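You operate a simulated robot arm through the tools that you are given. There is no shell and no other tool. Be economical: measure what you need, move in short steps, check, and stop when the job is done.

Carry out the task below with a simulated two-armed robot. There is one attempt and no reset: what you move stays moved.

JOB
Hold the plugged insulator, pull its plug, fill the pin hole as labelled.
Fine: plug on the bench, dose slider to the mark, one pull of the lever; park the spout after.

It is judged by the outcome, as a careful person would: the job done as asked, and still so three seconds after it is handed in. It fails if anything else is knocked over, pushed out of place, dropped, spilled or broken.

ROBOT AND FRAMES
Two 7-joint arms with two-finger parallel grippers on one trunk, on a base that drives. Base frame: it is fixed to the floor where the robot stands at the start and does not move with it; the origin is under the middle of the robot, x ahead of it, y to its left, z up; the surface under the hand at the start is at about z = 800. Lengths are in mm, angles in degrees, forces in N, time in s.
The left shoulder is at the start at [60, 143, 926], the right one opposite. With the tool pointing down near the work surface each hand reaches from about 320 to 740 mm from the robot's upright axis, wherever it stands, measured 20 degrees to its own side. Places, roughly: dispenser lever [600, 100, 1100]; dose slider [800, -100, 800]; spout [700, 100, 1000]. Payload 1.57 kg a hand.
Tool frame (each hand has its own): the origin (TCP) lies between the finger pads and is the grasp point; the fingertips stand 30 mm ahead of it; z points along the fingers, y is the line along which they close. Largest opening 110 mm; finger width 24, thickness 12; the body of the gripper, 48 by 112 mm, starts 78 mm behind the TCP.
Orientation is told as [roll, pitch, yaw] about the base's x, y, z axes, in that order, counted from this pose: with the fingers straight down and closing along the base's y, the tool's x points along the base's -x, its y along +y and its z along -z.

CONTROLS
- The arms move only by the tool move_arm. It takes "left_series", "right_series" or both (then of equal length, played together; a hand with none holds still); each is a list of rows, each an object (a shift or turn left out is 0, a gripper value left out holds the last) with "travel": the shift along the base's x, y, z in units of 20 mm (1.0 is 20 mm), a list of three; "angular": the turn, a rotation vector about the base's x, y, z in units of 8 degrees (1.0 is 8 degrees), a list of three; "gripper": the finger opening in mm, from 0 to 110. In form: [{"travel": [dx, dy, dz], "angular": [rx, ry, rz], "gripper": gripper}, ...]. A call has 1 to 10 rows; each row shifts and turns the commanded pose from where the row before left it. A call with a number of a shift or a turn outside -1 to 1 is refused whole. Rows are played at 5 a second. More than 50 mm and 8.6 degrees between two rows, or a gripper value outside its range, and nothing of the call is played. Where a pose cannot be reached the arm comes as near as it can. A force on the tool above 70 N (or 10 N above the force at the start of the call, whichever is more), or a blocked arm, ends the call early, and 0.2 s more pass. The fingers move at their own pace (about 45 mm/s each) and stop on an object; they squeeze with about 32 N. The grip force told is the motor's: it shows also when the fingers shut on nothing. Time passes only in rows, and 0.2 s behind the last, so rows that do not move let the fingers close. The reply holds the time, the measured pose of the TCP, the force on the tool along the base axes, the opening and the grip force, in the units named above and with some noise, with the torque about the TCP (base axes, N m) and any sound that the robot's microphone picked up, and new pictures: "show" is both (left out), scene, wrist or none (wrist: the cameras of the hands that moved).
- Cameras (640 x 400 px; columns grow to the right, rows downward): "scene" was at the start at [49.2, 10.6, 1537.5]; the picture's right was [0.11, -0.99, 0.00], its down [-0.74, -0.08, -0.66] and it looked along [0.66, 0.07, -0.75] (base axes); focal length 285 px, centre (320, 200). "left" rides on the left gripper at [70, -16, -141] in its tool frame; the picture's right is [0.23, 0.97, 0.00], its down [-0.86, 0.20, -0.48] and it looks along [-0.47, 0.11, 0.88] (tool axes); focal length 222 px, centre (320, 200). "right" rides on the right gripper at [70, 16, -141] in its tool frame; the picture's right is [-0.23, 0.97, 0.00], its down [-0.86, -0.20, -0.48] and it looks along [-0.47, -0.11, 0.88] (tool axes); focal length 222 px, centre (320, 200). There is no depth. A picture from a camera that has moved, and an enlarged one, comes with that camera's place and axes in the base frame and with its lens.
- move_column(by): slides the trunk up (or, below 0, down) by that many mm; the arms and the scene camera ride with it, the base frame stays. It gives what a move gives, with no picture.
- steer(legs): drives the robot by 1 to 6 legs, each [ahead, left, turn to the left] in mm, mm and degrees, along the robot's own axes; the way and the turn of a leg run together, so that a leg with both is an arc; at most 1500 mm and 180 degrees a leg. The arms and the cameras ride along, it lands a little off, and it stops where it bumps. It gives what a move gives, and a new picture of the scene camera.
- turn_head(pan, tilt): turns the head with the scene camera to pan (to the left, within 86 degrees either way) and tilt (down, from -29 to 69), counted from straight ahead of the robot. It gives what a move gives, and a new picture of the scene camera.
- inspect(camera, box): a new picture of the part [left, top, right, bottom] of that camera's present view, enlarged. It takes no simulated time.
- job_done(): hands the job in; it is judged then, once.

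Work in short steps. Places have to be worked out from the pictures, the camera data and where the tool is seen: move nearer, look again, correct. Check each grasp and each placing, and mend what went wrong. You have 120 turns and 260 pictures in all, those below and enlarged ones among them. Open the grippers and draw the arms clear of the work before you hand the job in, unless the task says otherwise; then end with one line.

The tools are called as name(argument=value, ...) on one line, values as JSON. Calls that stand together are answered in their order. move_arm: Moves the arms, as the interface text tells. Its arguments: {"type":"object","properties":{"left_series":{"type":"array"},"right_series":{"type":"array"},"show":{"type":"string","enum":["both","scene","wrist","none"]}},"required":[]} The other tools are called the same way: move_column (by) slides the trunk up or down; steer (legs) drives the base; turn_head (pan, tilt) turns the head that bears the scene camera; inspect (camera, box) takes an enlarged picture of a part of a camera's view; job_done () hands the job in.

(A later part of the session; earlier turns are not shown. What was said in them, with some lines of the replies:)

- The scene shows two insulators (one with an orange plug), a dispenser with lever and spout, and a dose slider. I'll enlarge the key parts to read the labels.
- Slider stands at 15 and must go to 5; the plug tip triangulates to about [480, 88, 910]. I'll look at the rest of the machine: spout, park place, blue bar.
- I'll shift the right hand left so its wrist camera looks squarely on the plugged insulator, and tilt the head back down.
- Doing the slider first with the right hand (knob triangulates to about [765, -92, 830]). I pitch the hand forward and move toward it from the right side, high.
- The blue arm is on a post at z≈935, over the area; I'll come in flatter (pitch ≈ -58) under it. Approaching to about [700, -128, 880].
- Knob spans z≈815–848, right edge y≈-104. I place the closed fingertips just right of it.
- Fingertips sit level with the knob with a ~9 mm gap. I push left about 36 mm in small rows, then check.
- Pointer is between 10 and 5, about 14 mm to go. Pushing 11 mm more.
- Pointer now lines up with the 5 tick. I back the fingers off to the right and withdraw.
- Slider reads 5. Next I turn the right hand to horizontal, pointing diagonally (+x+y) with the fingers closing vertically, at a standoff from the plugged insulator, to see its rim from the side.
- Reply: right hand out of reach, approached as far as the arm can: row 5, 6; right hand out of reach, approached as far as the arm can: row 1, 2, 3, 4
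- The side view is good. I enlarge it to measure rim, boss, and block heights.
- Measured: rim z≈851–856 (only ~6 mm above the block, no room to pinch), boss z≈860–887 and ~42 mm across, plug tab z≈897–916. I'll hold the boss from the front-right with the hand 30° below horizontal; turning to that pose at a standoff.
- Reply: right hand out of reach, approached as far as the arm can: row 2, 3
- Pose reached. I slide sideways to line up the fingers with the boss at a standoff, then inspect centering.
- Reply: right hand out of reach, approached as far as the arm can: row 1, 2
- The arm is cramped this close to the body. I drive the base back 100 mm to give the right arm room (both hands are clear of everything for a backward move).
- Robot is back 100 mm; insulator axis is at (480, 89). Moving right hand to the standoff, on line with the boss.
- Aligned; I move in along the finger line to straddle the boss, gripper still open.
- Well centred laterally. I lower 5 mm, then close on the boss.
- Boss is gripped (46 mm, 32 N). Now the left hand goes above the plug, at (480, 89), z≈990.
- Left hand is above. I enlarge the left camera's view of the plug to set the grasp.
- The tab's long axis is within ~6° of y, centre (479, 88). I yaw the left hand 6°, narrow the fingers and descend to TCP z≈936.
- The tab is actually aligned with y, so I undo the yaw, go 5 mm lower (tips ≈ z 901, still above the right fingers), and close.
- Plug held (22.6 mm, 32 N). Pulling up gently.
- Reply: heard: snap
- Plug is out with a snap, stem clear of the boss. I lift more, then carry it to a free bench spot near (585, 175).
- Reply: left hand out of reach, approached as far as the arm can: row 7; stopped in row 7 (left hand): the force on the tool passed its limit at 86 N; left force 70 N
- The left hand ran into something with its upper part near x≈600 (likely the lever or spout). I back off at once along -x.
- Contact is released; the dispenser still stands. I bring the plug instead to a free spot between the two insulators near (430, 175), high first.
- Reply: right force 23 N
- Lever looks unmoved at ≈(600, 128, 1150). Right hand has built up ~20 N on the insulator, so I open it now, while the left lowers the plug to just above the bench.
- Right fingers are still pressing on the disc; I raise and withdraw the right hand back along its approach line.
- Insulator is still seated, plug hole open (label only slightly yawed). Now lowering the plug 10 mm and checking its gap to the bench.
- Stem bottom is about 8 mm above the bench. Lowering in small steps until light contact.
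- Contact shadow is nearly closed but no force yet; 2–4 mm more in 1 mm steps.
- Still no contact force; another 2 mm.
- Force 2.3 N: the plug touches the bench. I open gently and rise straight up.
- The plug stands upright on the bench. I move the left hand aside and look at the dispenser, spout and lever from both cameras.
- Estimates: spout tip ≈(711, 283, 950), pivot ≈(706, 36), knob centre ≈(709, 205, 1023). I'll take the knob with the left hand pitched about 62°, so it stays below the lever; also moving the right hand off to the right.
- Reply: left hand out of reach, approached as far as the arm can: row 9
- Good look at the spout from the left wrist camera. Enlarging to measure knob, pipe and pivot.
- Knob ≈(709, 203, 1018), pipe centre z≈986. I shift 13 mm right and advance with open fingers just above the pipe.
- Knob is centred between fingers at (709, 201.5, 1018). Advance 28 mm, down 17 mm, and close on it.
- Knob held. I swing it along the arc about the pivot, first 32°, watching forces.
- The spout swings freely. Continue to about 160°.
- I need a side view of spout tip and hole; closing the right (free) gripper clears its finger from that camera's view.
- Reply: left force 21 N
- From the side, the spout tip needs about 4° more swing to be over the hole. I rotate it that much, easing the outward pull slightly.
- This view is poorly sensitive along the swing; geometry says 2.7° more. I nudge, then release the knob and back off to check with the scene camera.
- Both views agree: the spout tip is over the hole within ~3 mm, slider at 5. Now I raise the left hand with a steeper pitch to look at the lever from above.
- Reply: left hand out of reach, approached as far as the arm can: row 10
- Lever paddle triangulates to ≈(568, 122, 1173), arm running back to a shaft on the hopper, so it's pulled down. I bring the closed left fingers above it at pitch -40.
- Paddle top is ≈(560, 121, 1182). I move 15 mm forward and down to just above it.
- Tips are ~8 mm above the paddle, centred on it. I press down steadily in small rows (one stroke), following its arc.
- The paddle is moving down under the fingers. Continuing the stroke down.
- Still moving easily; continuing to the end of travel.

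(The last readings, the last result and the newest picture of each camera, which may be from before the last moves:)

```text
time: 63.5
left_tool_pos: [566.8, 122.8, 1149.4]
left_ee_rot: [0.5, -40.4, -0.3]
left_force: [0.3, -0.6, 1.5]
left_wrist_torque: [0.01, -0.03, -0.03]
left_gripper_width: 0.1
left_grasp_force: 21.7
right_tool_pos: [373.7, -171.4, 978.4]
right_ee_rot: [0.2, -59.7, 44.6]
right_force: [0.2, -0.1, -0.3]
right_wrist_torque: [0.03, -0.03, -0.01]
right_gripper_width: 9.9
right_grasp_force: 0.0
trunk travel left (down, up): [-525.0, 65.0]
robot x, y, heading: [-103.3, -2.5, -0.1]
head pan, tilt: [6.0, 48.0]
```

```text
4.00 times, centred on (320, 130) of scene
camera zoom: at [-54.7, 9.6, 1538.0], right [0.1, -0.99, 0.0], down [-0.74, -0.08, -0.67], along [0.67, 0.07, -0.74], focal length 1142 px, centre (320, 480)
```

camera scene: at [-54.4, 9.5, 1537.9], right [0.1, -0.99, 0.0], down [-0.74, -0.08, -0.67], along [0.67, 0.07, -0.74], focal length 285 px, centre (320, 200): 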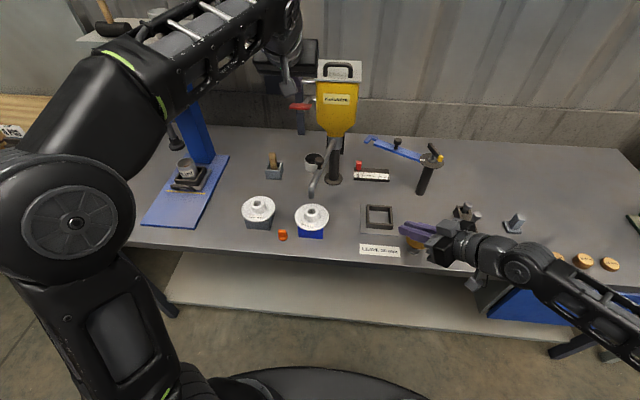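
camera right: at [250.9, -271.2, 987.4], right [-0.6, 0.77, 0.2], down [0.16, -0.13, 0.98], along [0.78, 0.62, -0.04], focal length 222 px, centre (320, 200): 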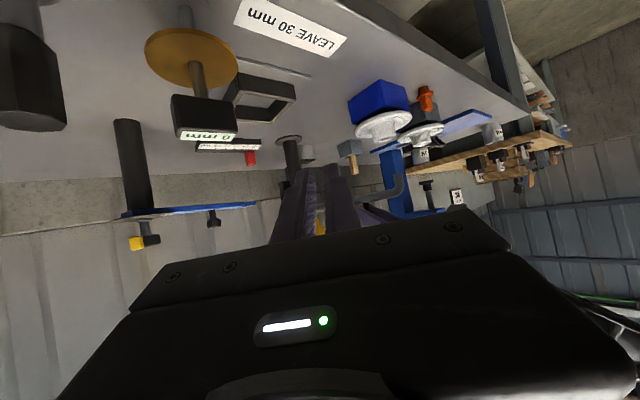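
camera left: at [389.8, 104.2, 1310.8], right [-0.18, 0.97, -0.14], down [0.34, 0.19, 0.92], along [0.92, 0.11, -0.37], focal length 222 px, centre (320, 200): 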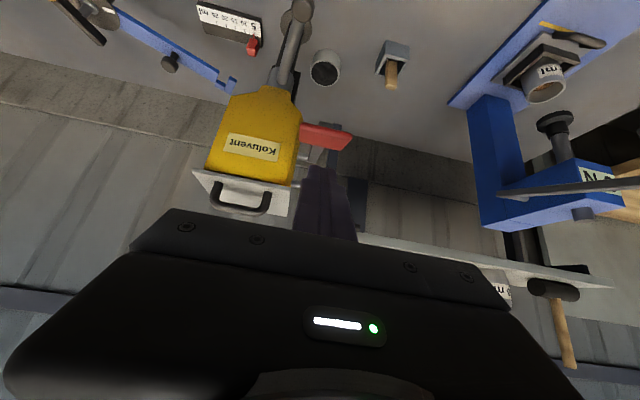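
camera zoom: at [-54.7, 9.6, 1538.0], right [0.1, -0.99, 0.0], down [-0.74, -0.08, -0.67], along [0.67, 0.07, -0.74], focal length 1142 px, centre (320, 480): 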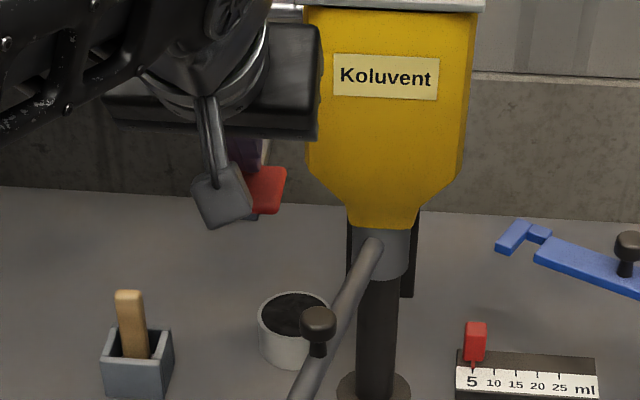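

Paddle is tilted ~40° and following. Continuing the same stroke, mostly downward.

move_arm(left_series=[{"travel": [0.1, 0, -0.4]}, {"travel": [0.1, 0, -0.4]}, {"travel": [0.1, 0, -0.4]}], show="none")

inspect(camera="left", box=[200, 110, 440, 260])

inspect(camera="scene", box=[240, 90, 400, 190])

```text
time: 64.2
left_tool_pos: [573.8, 123.9, 1126.2]
left_ee_rot: [0.6, -40.3, -0.2]
left_force: [-0.5, 0.2, 1.8]
left_wrist_torque: [-0.01, 0.01, 0.02]
left_gripper_width: 0.0
left_grasp_force: 21.3
right_tool_pos: [373.4, -171.2, 977.3]
right_ee_rot: [0.0, -59.7, 44.6]
right_force: [-0.7, 0.0, 0.1]
right_wrist_torque: [-0.01, -0.02, -0.01]
right_gripper_width: 9.9
right_grasp_force: 0.1
trunk travel left (down, up): [-525.0, 65.0]
robot x, y, heading: [-103.9, -0.8, -0.3]
head pan, tilt: [6.0, 48.0]
```

```text
2.67 times, centred on (320, 185) of left
camera zoom: at [429.6, 106.3, 1186.6], right [-0.18, 0.97, -0.14], down [0.34, 0.19, 0.92], along [0.92, 0.11, -0.37], focal length 592 px, centre (320, 240)
```

zoom: 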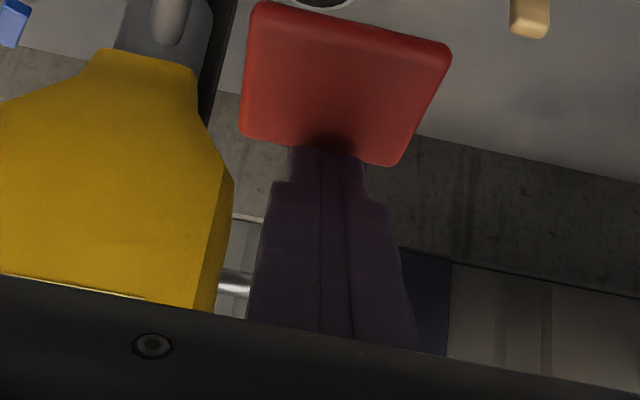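

```text
4.00 times, centred on (320, 140) of scene
camera zoom: at [-54.9, 9.5, 1538.0], right [0.1, -0.99, 0.0], down [-0.74, -0.08, -0.67], along [0.67, 0.07, -0.74], focal length 1142 px, centre (320, 440)
```

zoom: 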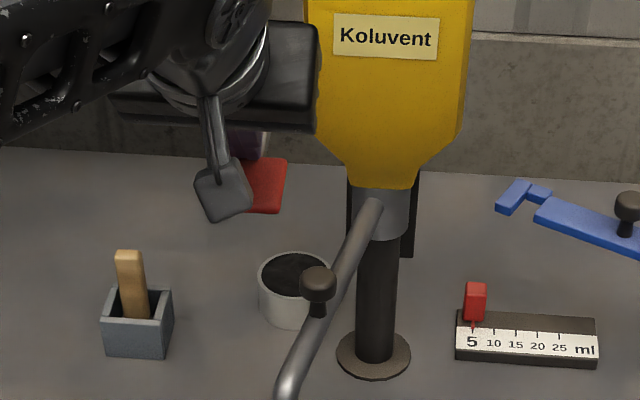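

Paddle tilted ~60°; the arc now goes more forward. Pushing forward-down to the stop.

move_arm(left_series=[{"travel": [0.25, 0, -0.35]}, {"travel": [0.25, 0, -0.35]}, {"travel": [0.25, 0, -0.3]}], show="none")

inspect(camera="left", box=[200, 110, 440, 260])

inspect(camera="scene", box=[240, 90, 400, 190])

```text
time: 65.0
left_tool_pos: [589.3, 124.0, 1105.8]
left_ee_rot: [0.5, -40.4, -0.2]
left_force: [3.0, -0.5, 2.5]
left_wrist_torque: [0.05, -0.08, 0.04]
left_gripper_width: 0.0
left_grasp_force: 21.2
right_tool_pos: [372.8, -171.3, 976.8]
right_ee_rot: [0.1, -59.7, 44.5]
right_force: [-0.2, -0.4, 0.3]
right_wrist_torque: [-0.03, -0.03, 0.01]
right_gripper_width: 10.0
right_grasp_force: 0.0
trunk travel left (down, up): [-525.0, 65.0]
robot x, y, heading: [-103.8, -5.2, 0.2]
head pan, tilt: [6.0, 48.0]
```

```text
2.67 times, centred on (320, 185) of left
camera zoom: at [444.4, 106.8, 1166.4], right [-0.18, 0.97, -0.14], down [0.34, 0.19, 0.92], along [0.92, 0.11, -0.37], focal length 592 px, centre (320, 240)
```

zoom: 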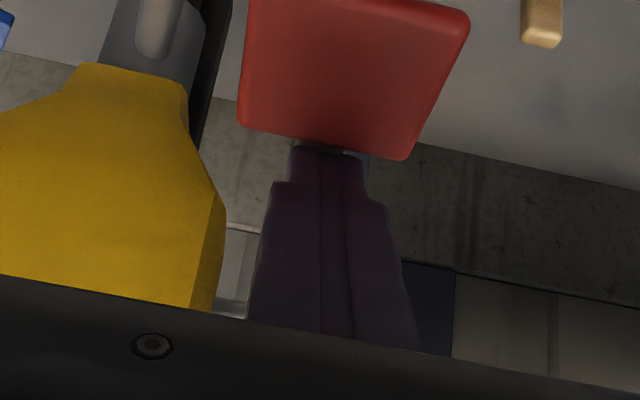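

```text
4.00 times, centred on (320, 140) of scene
camera zoom: at [-54.3, 9.5, 1538.0], right [0.1, -0.99, 0.0], down [-0.74, -0.08, -0.67], along [0.67, 0.07, -0.74], focal length 1142 px, centre (320, 440)
```

zoom: 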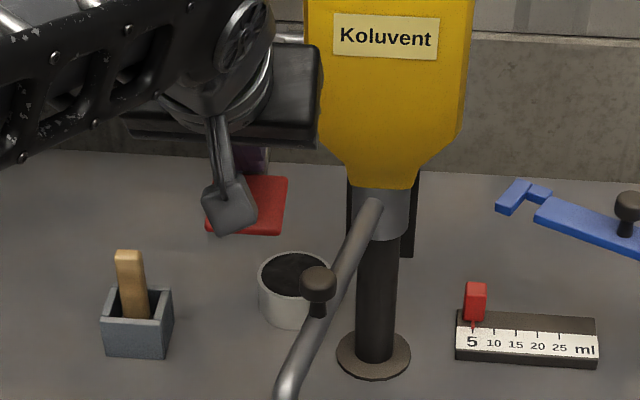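

Fingers are now on the lever arm right behind the paddle, still driving it down. Continue downwards.

move_arm(left_series=[{"travel": [0.05, 0, -0.4]}, {"travel": [0.05, 0, -0.4]}], show="none")

inspect(camera="left", box=[200, 80, 440, 230])

inspect(camera="scene", box=[240, 90, 400, 190])

```text
time: 65.7
left_tool_pos: [590.3, 123.9, 1090.3]
left_ee_rot: [0.5, -40.6, -0.2]
left_force: [12.2, -1.1, 5.4]
left_wrist_torque: [-0.15, -0.31, -0.08]
left_gripper_width: 0.2
left_grasp_force: 20.8
right_tool_pos: [372.9, -174.0, 976.5]
right_ee_rot: [0.2, -59.7, 44.5]
right_force: [-0.6, 0.3, 0.4]
right_wrist_torque: [-0.02, 0.0, -0.01]
right_gripper_width: 9.9
right_grasp_force: 0.1
trunk travel left (down, up): [-525.0, 65.0]
robot x, y, heading: [-107.8, 3.5, 0.0]
head pan, tilt: [6.0, 48.0]
```

```text
2.67 times, centred on (320, 155) of left
camera zoom: at [446.9, 106.9, 1151.6], right [-0.17, 0.97, -0.14], down [0.34, 0.19, 0.92], along [0.92, 0.11, -0.36], focal length 592 px, centre (320, 320)
```

zoom: 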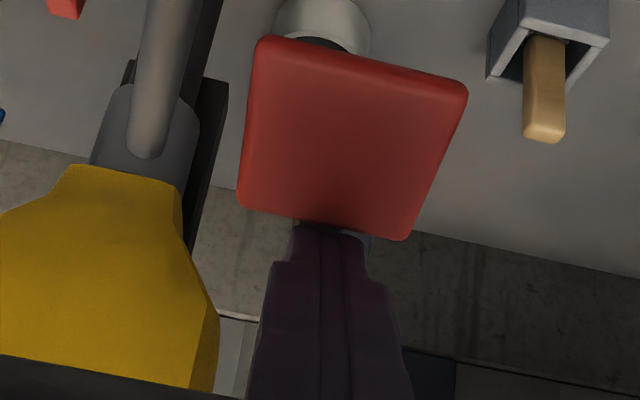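

```text
4.00 times, centred on (320, 140) of scene
camera zoom: at [-53.3, 9.4, 1538.0], right [0.1, -0.99, 0.0], down [-0.74, -0.08, -0.67], along [0.66, 0.07, -0.74], focal length 1142 px, centre (320, 440)
```

zoom: 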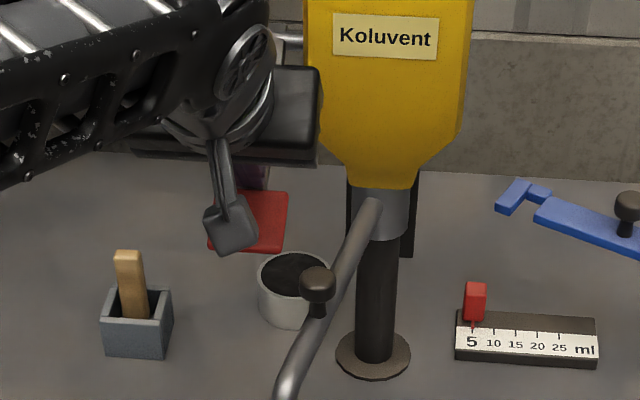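

Force is rising, maybe near the stop. I check the hole, and the lever from the right camera.

inspect(camera="scene", box=[280, 170, 344, 210])

inspect(camera="right", box=[280, 80, 480, 205])

inspect(camera="scene", box=[270, 90, 350, 140])

```text
10.00 times, centred on (312, 190) of scene
camera zoom: at [-53.3, 9.4, 1538.0], right [0.1, -0.99, 0.0], down [-0.74, -0.08, -0.67], along [0.66, 0.07, -0.74], focal length 2854 px, centre (400, 300)
```

zoom: 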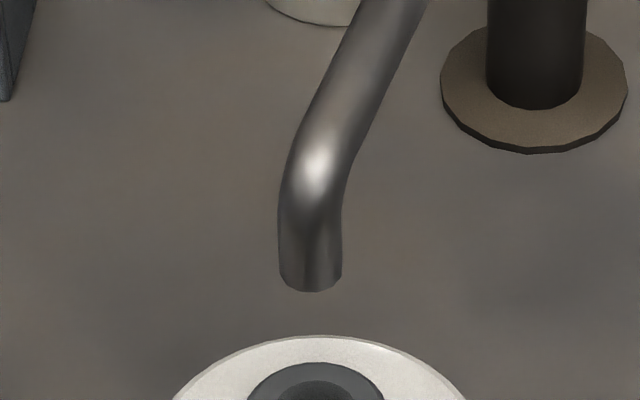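

```text
3.20 times, centred on (380, 142) of right
camera zoom: at [250.2, -270.7, 987.9], right [-0.6, 0.77, 0.2], down [0.16, -0.13, 0.98], along [0.78, 0.62, -0.04], focal length 711 px, centre (128, 384)
```

zoom: 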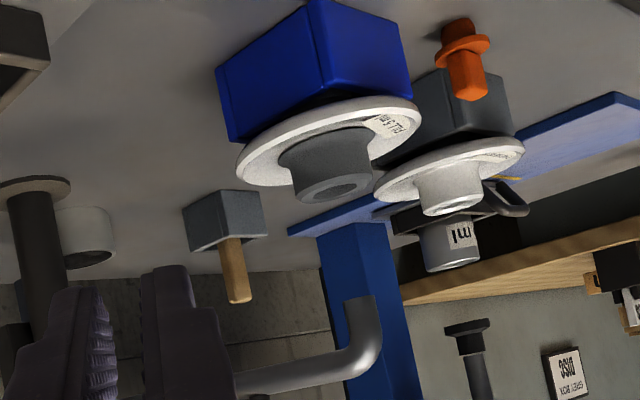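

```text
8.00 times, centred on (310, 115) of scene
camera zoom: at [-53.3, 9.4, 1538.0], right [0.1, -0.99, 0.0], down [-0.74, -0.08, -0.67], along [0.66, 0.07, -0.74], focal length 2283 px, centre (400, 880)
```

zoom: 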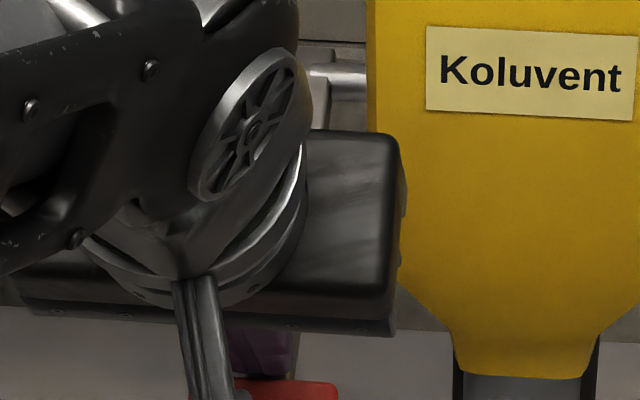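

The boss has changed look (dark). Zooming on it.

inspect(camera="scene", box=[290, 190, 338, 220])

inspect(camera="right", box=[340, 90, 420, 140])

```text
13.33 times, centred on (314, 205) of scene
camera zoom: at [-53.3, 9.4, 1538.0], right [0.1, -0.99, 0.0], down [-0.74, -0.08, -0.67], along [0.66, 0.07, -0.74], focal length 3805 px, centre (400, 133)
```

zoom: 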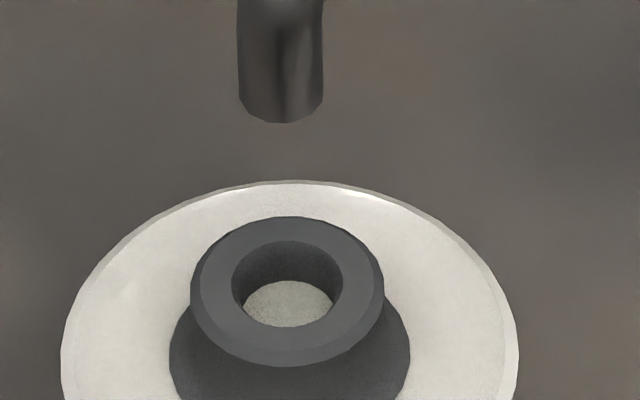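

```text
8.00 times, centred on (380, 115) of right
camera zoom: at [250.2, -270.7, 987.9], right [-0.6, 0.77, 0.2], down [0.16, -0.13, 0.98], along [0.78, 0.62, -0.04], focal length 1777 px, centre (-160, 880)
```

zoom: 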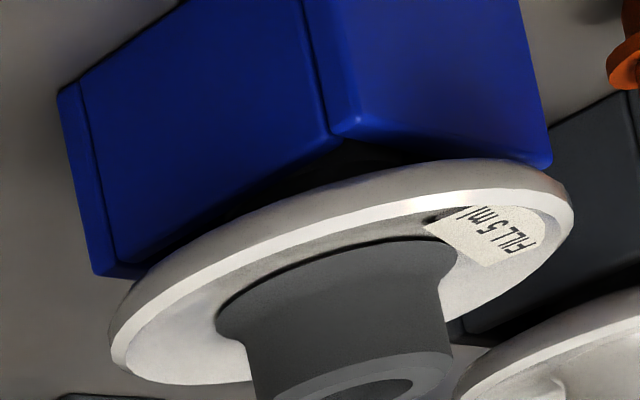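

The hole now holds pale compound with no spill: the one pull worked. I withdraw the hand back along the finger axis, letting the lever return.

move_arm(left_series=[{"travel": [-0.2, 0, 0.4]}, {"travel": [-0.25, 0, 0.4]}, {"travel": [-0.3, 0, 0.4]}], show="none")

inspect(camera="left", box=[200, 80, 440, 230])

inspect(camera="scene", box=[240, 90, 400, 190])

```text
time: 66.5
left_tool_pos: [573.1, 122.0, 1113.8]
left_ee_rot: [0.6, -40.2, -0.2]
left_force: [-0.8, -0.5, 1.4]
left_wrist_torque: [-0.01, 0.03, 0.0]
left_gripper_width: 0.0
left_grasp_force: 21.3
right_tool_pos: [371.2, -171.6, 977.9]
right_ee_rot: [0.1, -59.6, 44.6]
right_force: [0.1, -0.1, -0.1]
right_wrist_torque: [-0.01, 0.02, 0.02]
right_gripper_width: 10.1
right_grasp_force: 0.1
trunk travel left (down, up): [-525.0, 65.0]
robot x, y, heading: [-104.1, -0.3, -0.2]
head pan, tilt: [6.0, 48.0]
```

```text
2.67 times, centred on (320, 155) of left
camera zoom: at [429.5, 105.5, 1175.6], right [-0.18, 0.97, -0.14], down [0.34, 0.19, 0.92], along [0.92, 0.11, -0.37], focal length 592 px, centre (320, 320)
```

zoom: 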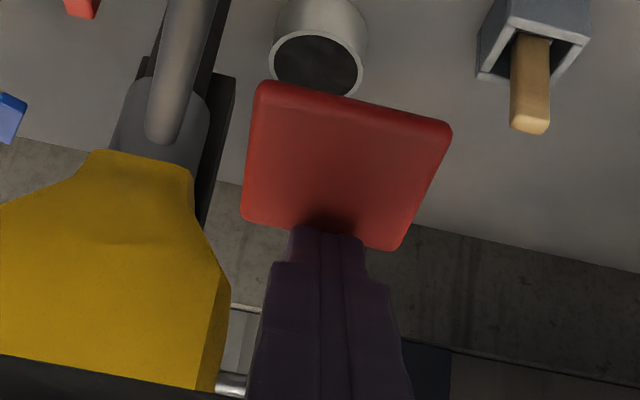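

```text
4.00 times, centred on (320, 140) of scene
camera zoom: at [-55.2, 9.7, 1537.9], right [0.1, -0.99, 0.0], down [-0.74, -0.08, -0.67], along [0.67, 0.07, -0.74], focal length 1142 px, centre (320, 440)
```

zoom: 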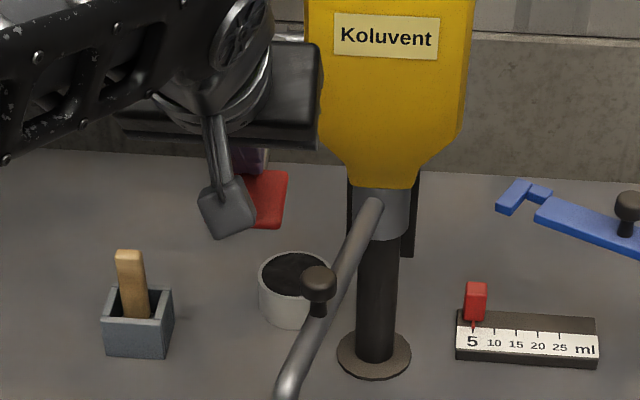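

The lever springs back with the fingers. I let it rise in a steady reverse path.

move_arm(left_series=[{"travel": [-0.1, 0, 0.7]}, {"travel": [-0.2, 0, 0.7]}, {"travel": [-0.2, 0, 0.7]}, {"travel": [-0.2, 0, 0.7]}, {"travel": [-0.2, 0, 0.7]}, {"travel": [-0.2, 0, 0.7]}, {"travel": [-0.2, 0, 0.7]}, {"travel": [-0.2, 0, 0.8]}, {"travel": [-0.5, 0.2, 0.5]}], show="none")

inspect(camera="scene", box=[240, 70, 400, 170])

inspect(camera="scene", box=[290, 190, 338, 220])

```text
time: 68.5
left_tool_pos: [533.0, 127.6, 1238.7]
left_ee_rot: [0.4, -40.4, -0.2]
left_force: [-0.5, 0.8, 0.3]
left_wrist_torque: [0.01, -0.01, 0.0]
left_gripper_width: 0.1
left_grasp_force: 22.0
right_tool_pos: [372.6, -171.1, 977.7]
right_ee_rot: [0.2, -59.7, 44.6]
right_force: [-0.5, -0.5, -0.5]
right_wrist_torque: [-0.01, -0.02, -0.01]
right_gripper_width: 10.1
right_grasp_force: 0.0
trunk travel left (down, up): [-525.0, 65.0]
robot x, y, heading: [-101.7, -3.0, -0.3]
head pan, tilt: [6.0, 48.0]
```

```text
4.00 times, centred on (320, 120) of scene
camera zoom: at [-55.2, 9.9, 1538.0], right [0.1, -0.99, 0.0], down [-0.74, -0.08, -0.67], along [0.67, 0.07, -0.74], focal length 1142 px, centre (320, 520)
```

zoom: 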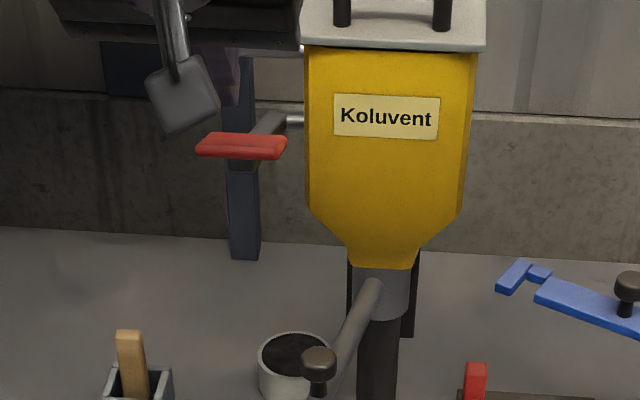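

```text
13.33 times, centred on (314, 205) of scene
camera zoom: at [-55.2, 9.9, 1538.0], right [0.1, -0.99, 0.0], down [-0.74, -0.08, -0.67], along [0.67, 0.07, -0.74], focal length 3805 px, centre (400, 133)
```

zoom: 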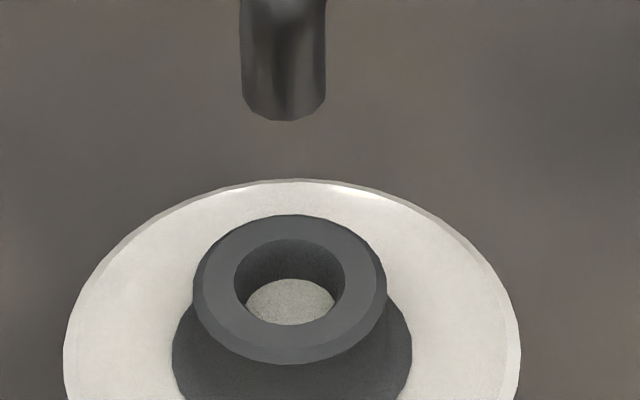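

Lever is back up and the fill is clean. Now back to the knob: retreat from the lever, come down with pitch -58.

move_arm(left_series=[{"travel": [-1, 0.3, 0]}, {"travel": [-1, 0.4, 0]}, {"travel": [-1, 0.4, 0]}, {"travel": [-0.8, 0.4, -0.5], "angular": [0, -0.3, 0]}, {"travel": [0, 0, -1], "angular": [0, -0.4, 0]}, {"travel": [0, 0, -1], "angular": [0, -0.4, 0]}, {"travel": [0, 0, -1], "angular": [0, -0.4, 0]}, {"travel": [0, 0, -1], "angular": [0, -0.4, 0]}, {"travel": [0, 0, -1], "angular": [0, -0.38, 0]}, {"travel": [0, 0, -1]}], show="none")

move_arm(left_series=[{"travel": [0, 0, -1], "gripper": 50}, {"travel": [0, -0.5, -1]}, {"travel": [0, -0.9, -0.8]}, {"travel": [0, -0.9, 0]}, {"travel": [0, -0.9, 0]}, {"travel": [0.3, -0.9, 0]}, {"travel": [0.5, -0.5, 0]}], show="both")

```text
time: 70.7
left_tool_pos: [459.6, 157.4, 1108.4]
left_ee_rot: [0.5, -58.6, -0.2]
left_force: [1.1, 0.2, -0.1]
left_wrist_torque: [0.0, 0.02, -0.02]
left_gripper_width: 0.2
left_grasp_force: 21.9
right_tool_pos: [370.9, -171.5, 977.9]
right_ee_rot: [0.0, -59.7, 44.6]
right_force: [0.1, -0.4, 0.4]
right_wrist_torque: [0.0, 0.04, -0.01]
right_gripper_width: 10.0
right_grasp_force: 0.1
trunk travel left (down, up): [-525.0, 65.0]
robot x, y, heading: [-103.5, -1.9, 0.1]
head pan, tilt: [6.0, 48.0]
```

```text
time: 72.2
left_tool_pos: [475.6, 64.5, 1050.5]
left_ee_rot: [0.6, -58.6, -0.3]
left_force: [0.1, 0.2, 0.5]
left_wrist_torque: [0.01, 0.0, 0.01]
left_gripper_width: 49.9
left_grasp_force: 0.1
right_tool_pos: [372.1, -171.2, 977.3]
right_ee_rot: [0.1, -59.7, 44.5]
right_force: [-0.3, 0.1, 0.1]
right_wrist_torque: [0.0, -0.02, -0.04]
right_gripper_width: 9.9
right_grasp_force: 0.1
trunk travel left (down, up): [-525.0, 65.0]
robot x, y, heading: [-103.6, 1.4, 0.0]
head pan, tilt: [6.0, 48.0]
camera scene: at [-54.4, 9.5, 1537.9], right [0.1, -0.99, 0.0], down [-0.74, -0.08, -0.67], along [0.67, 0.07, -0.74], focal length 285 px, centre (320, 200)
camera left: at [318.6, 46.0, 1064.3], right [-0.12, 0.97, -0.19], down [0.04, 0.19, 0.98], along [0.99, 0.11, -0.06], focal length 222 px, centre (320, 200)
```

scene: 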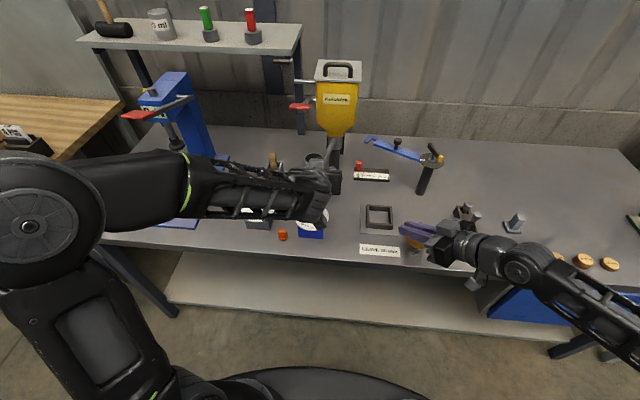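
left: 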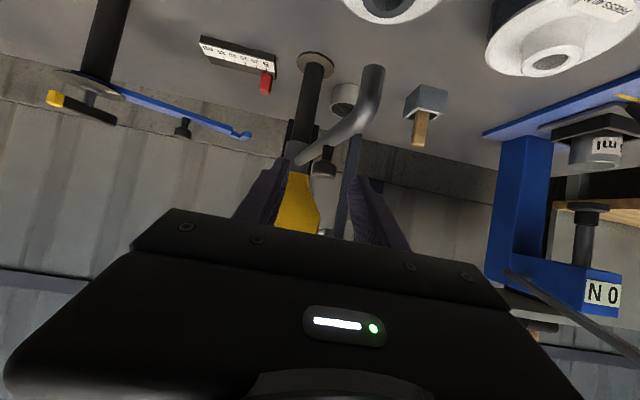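

Knob seen at ≈(545, 70, 1016), between the fingers. Advance over it and lower, then check before closing.

move_arm(left_series=[{"travel": [0.8, 0.1, -0.2]}, {"travel": [0.8, 0.1, -0.2]}, {"travel": [0.9, 0.1, -0.1]}, {"travel": [0.9, 0, -0.4]}, {"travel": [0, 0, -0.5]}], show="none")

inspect(camera="left", box=[200, 100, 440, 250])

```text
time: 73.5
left_tool_pos: [542.6, 70.1, 1024.4]
left_ee_rot: [0.5, -58.6, -0.4]
left_force: [0.2, 0.7, -0.7]
left_wrist_torque: [0.03, -0.01, -0.01]
left_gripper_width: 50.0
left_grasp_force: 0.1
right_tool_pos: [372.2, -171.0, 977.5]
right_ee_rot: [0.1, -59.8, 44.5]
right_force: [-0.3, 0.0, 1.1]
right_wrist_torque: [0.03, 0.0, 0.04]
right_gripper_width: 10.0
right_grasp_force: 0.1
trunk travel left (down, up): [-525.0, 65.0]
robot x, y, heading: [-101.8, 1.2, -0.0]
head pan, tilt: [6.0, 48.0]
```

```text
2.67 times, centred on (320, 175) of left
camera zoom: at [386.1, 52.6, 1037.9], right [-0.12, 0.97, -0.19], down [0.04, 0.19, 0.98], along [0.99, 0.11, -0.06], focal length 592 px, centre (320, 267)
```

zoom: 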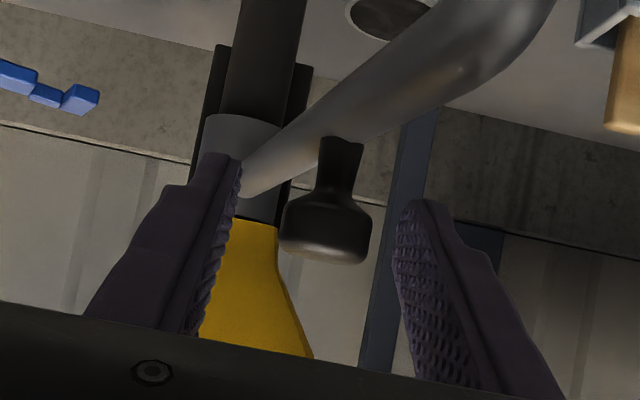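

Knob is well between the fingers. Lower 4 mm, close, then swing back the first part.

move_arm(left_series=[{"travel": [0.15, 0.03, -0.2]}, {"gripper": 12}, {}, {}, {}], show="none")

```text
time: 74.7
left_tool_pos: [545.5, 69.8, 1021.0]
left_ee_rot: [0.6, -58.6, -0.3]
left_force: [-0.8, 0.4, -1.2]
left_wrist_torque: [-0.12, -0.23, -0.1]
left_gripper_width: 25.6
left_grasp_force: 36.9
right_tool_pos: [373.4, -171.8, 977.2]
right_ee_rot: [0.1, -59.7, 44.5]
right_force: [-0.2, 0.3, -0.2]
right_wrist_torque: [0.04, 0.01, -0.03]
right_gripper_width: 9.8
right_grasp_force: 0.1
trunk travel left (down, up): [-525.0, 65.0]
robot x, y, heading: [-102.1, 1.0, -0.0]
head pan, tilt: [6.0, 48.0]
```

Knob held at (545, 70). Swinging back along the arc, first half.

move_arm(left_series=[{"travel": [0.285, 0.905, 0]}, {"travel": [0.335, 0.885, 0]}, {"travel": [0.435, 0.84, 0]}, {"travel": [0.53, 0.785, 0]}, {"travel": [0.61, 0.715, 0]}, {"travel": [0.695, 0.645, 0]}, {}], show="scene")

```text
time: 76.2
left_tool_pos: [602.8, 167.3, 1019.1]
left_ee_rot: [0.7, -58.6, -0.3]
left_force: [2.6, -3.7, 2.4]
left_wrist_torque: [-0.06, -0.11, 0.16]
left_gripper_width: 25.9
left_grasp_force: 30.2
right_tool_pos: [372.0, -173.3, 977.7]
right_ee_rot: [0.0, -59.7, 44.6]
right_force: [0.2, 0.0, 0.1]
right_wrist_torque: [-0.01, -0.01, 0.02]
right_gripper_width: 10.3
right_grasp_force: 0.0
trunk travel left (down, up): [-525.0, 65.0]
robot x, y, heading: [-106.4, -2.6, -0.2]
head pan, tilt: [6.0, 48.0]
camera scene: at [-54.5, 9.2, 1537.9], right [0.1, -0.99, 0.0], down [-0.74, -0.08, -0.67], along [0.67, 0.07, -0.74], focal length 285 px, centre (320, 200)
```

scene: 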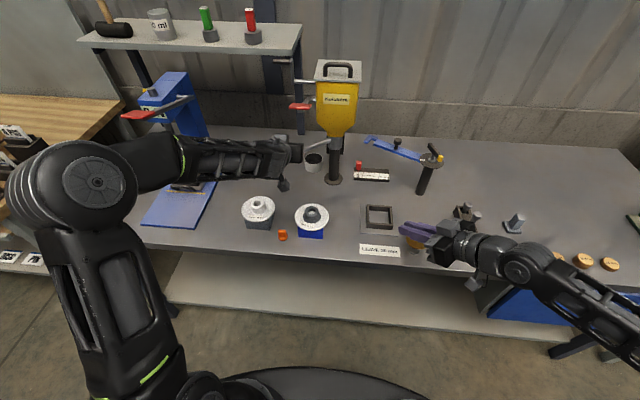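

Going well; second half back to the park position.

move_arm(left_series=[{"travel": [0.76, 0.53, 0]}, {"travel": [0.82, 0.45, 0]}, {"travel": [0.87, 0.37, 0]}, {"travel": [0.905, 0.27, 0]}, {"travel": [0.93, 0.17, 0]}, {"travel": [0.92, 0.06, 0]}, {}], show="scene")

inspect(camera="left", box=[160, 80, 480, 280])

```text
time: 77.8
left_tool_pos: [711.1, 203.3, 1020.2]
left_ee_rot: [0.6, -58.5, -0.4]
left_force: [-1.4, -5.4, -6.5]
left_wrist_torque: [-0.2, -0.07, -0.04]
left_gripper_width: 25.9
left_grasp_force: 36.7
right_tool_pos: [370.9, -173.1, 977.5]
right_ee_rot: [0.2, -59.7, 44.6]
right_force: [-0.2, 0.1, 0.4]
right_wrist_torque: [0.04, 0.02, -0.03]
right_gripper_width: 9.8
right_grasp_force: 0.0
trunk travel left (down, up): [-525.0, 65.0]
robot x, y, heading: [-104.7, 0.8, -0.2]
head pan, tilt: [6.0, 48.0]
camera scene: at [-54.0, 9.1, 1537.9], right [0.1, -0.99, 0.0], down [-0.74, -0.08, -0.67], along [0.67, 0.07, -0.74], focal length 285 px, centre (320, 200)
```

scene: 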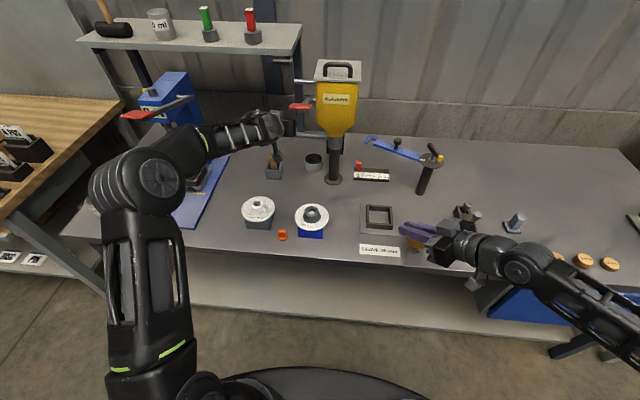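

```text
2.00 times, centred on (320, 180) of left
camera zoom: at [553.9, 185.5, 1033.5], right [-0.12, 0.97, -0.19], down [0.04, 0.19, 0.98], along [0.99, 0.11, -0.06], focal length 444 px, centre (320, 240)
```

zoom: 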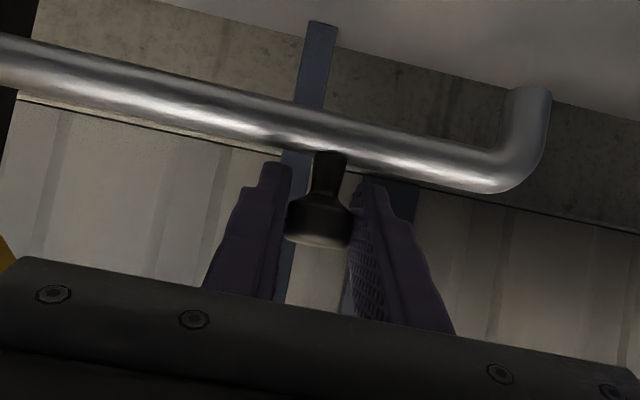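

Spout is back at its start (711, 203 vs 708, 203). Release and withdraw.

move_arm(left_series=[{"gripper": 46}, {}, {}, {"travel": [-0.4, 0, 0.7]}, {"travel": [-1, 0, 0.2]}, {"travel": [-1, 0, 0]}, {"travel": [-1, 0, 0]}, {"travel": [-1, 0.3, 0]}, {"travel": [-1, 0.5, 0]}, {"travel": [-1, 0.5, 0]}], show="none")

move_arm(left_series=[{"travel": [-1, 0.7, 0]}, {"travel": [-1, 0.7, 0]}, {"travel": [-1, 0.5, 0]}, {"travel": [-1, 0.5, 0]}, {"travel": [-1, 0.5, 0]}], show="scene")

inspect(camera="scene", box=[250, 90, 370, 165])

inspect(camera="scene", box=[230, 180, 350, 255])

```text
time: 80.0
left_tool_pos: [581.5, 228.5, 1038.4]
left_ee_rot: [0.6, -58.6, -0.2]
left_force: [0.6, 0.3, 0.0]
left_wrist_torque: [0.02, -0.03, 0.0]
left_gripper_width: 45.9
left_grasp_force: 0.1
right_tool_pos: [372.7, -172.6, 978.6]
right_ee_rot: [0.2, -59.7, 44.7]
right_force: [-0.2, -0.6, 0.0]
right_wrist_torque: [0.0, -0.01, 0.02]
right_gripper_width: 10.1
right_grasp_force: 0.0
trunk travel left (down, up): [-525.0, 65.0]
robot x, y, heading: [-108.1, 0.7, -0.3]
head pan, tilt: [6.0, 48.0]
```

```text
time: 81.2
left_tool_pos: [480.8, 288.5, 1038.1]
left_ee_rot: [0.7, -58.5, -0.4]
left_force: [0.0, -0.2, -0.1]
left_wrist_torque: [-0.02, -0.02, -0.02]
left_gripper_width: 46.1
left_grasp_force: 0.0
right_tool_pos: [372.2, -172.5, 977.7]
right_ee_rot: [0.1, -59.7, 44.6]
right_force: [0.2, -0.3, 0.3]
right_wrist_torque: [0.02, 0.01, -0.02]
right_gripper_width: 10.1
right_grasp_force: 0.0
trunk travel left (down, up): [-525.0, 65.0]
robot x, y, heading: [-103.1, 2.3, 0.0]
head pan, tilt: [6.0, 48.0]
camera scene: at [-55.2, 9.5, 1538.0], right [0.1, -0.99, 0.0], down [-0.74, -0.08, -0.67], along [0.67, 0.07, -0.74], focal length 285 px, centre (320, 200)
```

scene: 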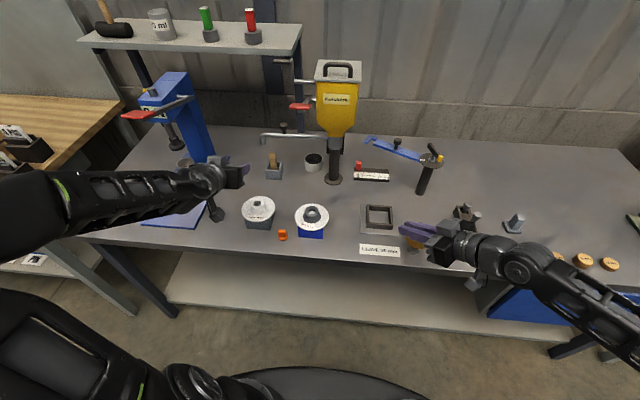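

```text
5.33 times, centred on (310, 128) of scene
camera zoom: at [-55.2, 9.5, 1538.0], right [0.1, -0.99, 0.0], down [-0.74, -0.08, -0.67], along [0.67, 0.07, -0.74], focal length 1522 px, centre (373, 587)
```

zoom: 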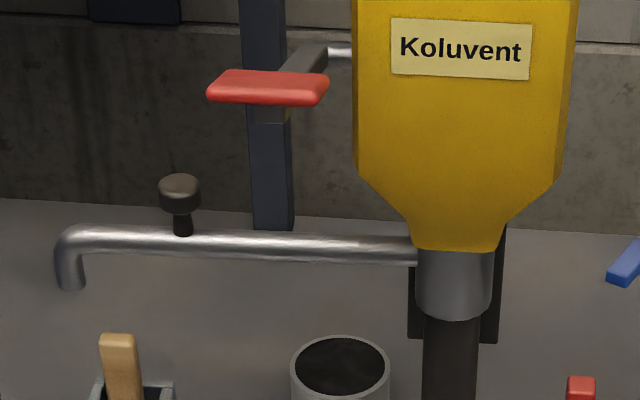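

```text
5.33 times, centred on (290, 218) of scene
camera zoom: at [-55.2, 9.5, 1538.0], right [0.1, -0.99, 0.0], down [-0.74, -0.08, -0.67], along [0.67, 0.07, -0.74], focal length 1522 px, centre (480, 107)
```

zoom: 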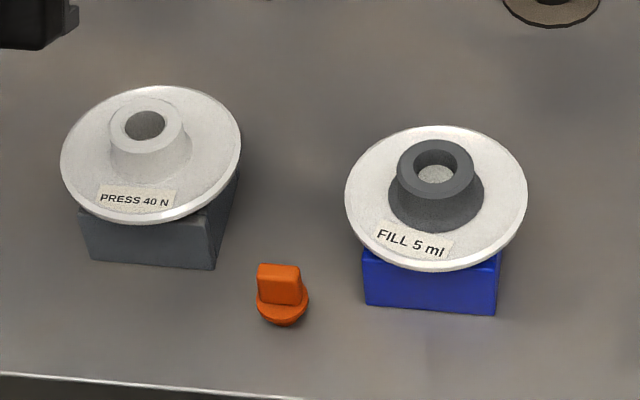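

Spout, lever and slider are all in place, hole filled, plug standing. Final step: open the right gripper and draw both hands back clear.

move_arm(left_series=[{"travel": [-1, 0.3, 0.3], "gripper": 90}, {"travel": [-1, 0.3, 0.3]}, {"travel": [-1, 0.3, 0.2]}, {}], right_series=[{"travel": [-0.3, -0.3, 1]}, {"travel": [-0.3, -0.3, 1]}, {"travel": [0, -0.3, 0.5], "gripper": 80}, {}], show="scene")

```text
time: 82.2
left_tool_pos: [432.1, 306.1, 1056.4]
left_ee_rot: [4.1, -58.4, -3.1]
left_force: [-0.6, 1.1, 0.1]
left_wrist_torque: [-0.02, -0.02, 0.0]
left_gripper_width: 90.1
left_grasp_force: 0.1
left hand out of reach, approached as far as the arm can: row 1, 2, 3
right_tool_pos: [361.7, -188.9, 1027.3]
right_ee_rot: [0.3, -59.6, 44.7]
right_force: [0.3, -0.6, 0.0]
right_wrist_torque: [0.01, -0.02, 0.01]
right_gripper_width: 62.4
right_grasp_force: 0.0
trunk travel left (down, up): [-525.0, 65.0]
robot x, y, heading: [-104.0, 2.9, -0.2]
head pan, tilt: [6.0, 48.0]
camera scene: at [-54.0, 9.8, 1537.9], right [0.1, -0.99, 0.0], down [-0.74, -0.08, -0.67], along [0.67, 0.07, -0.74], focal length 285 px, centre (320, 200)
```

scene: 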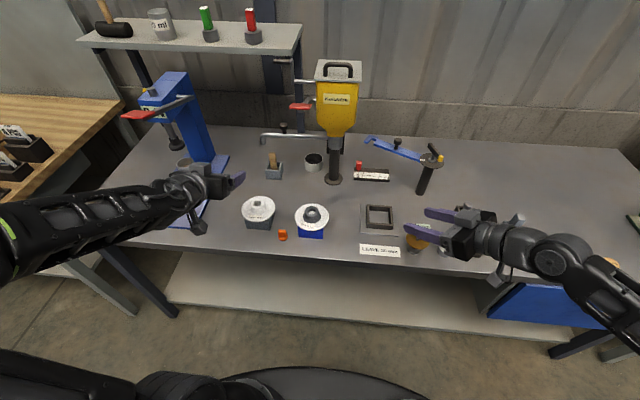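

All is in order and the hands are clear; handing in.

job_done()

```text
The job is handed in.
```

The plug is out and standing on the bench. The slider is at 5 ml, the pin hole was filled with one pull of the lever, and the spout is back in its parked position. While I carried the plug, the left hand pushed into something near the lever at up to 86 N. The dispenser looked undisturbed, and the insulator stayed on its block with its label turned slightly.
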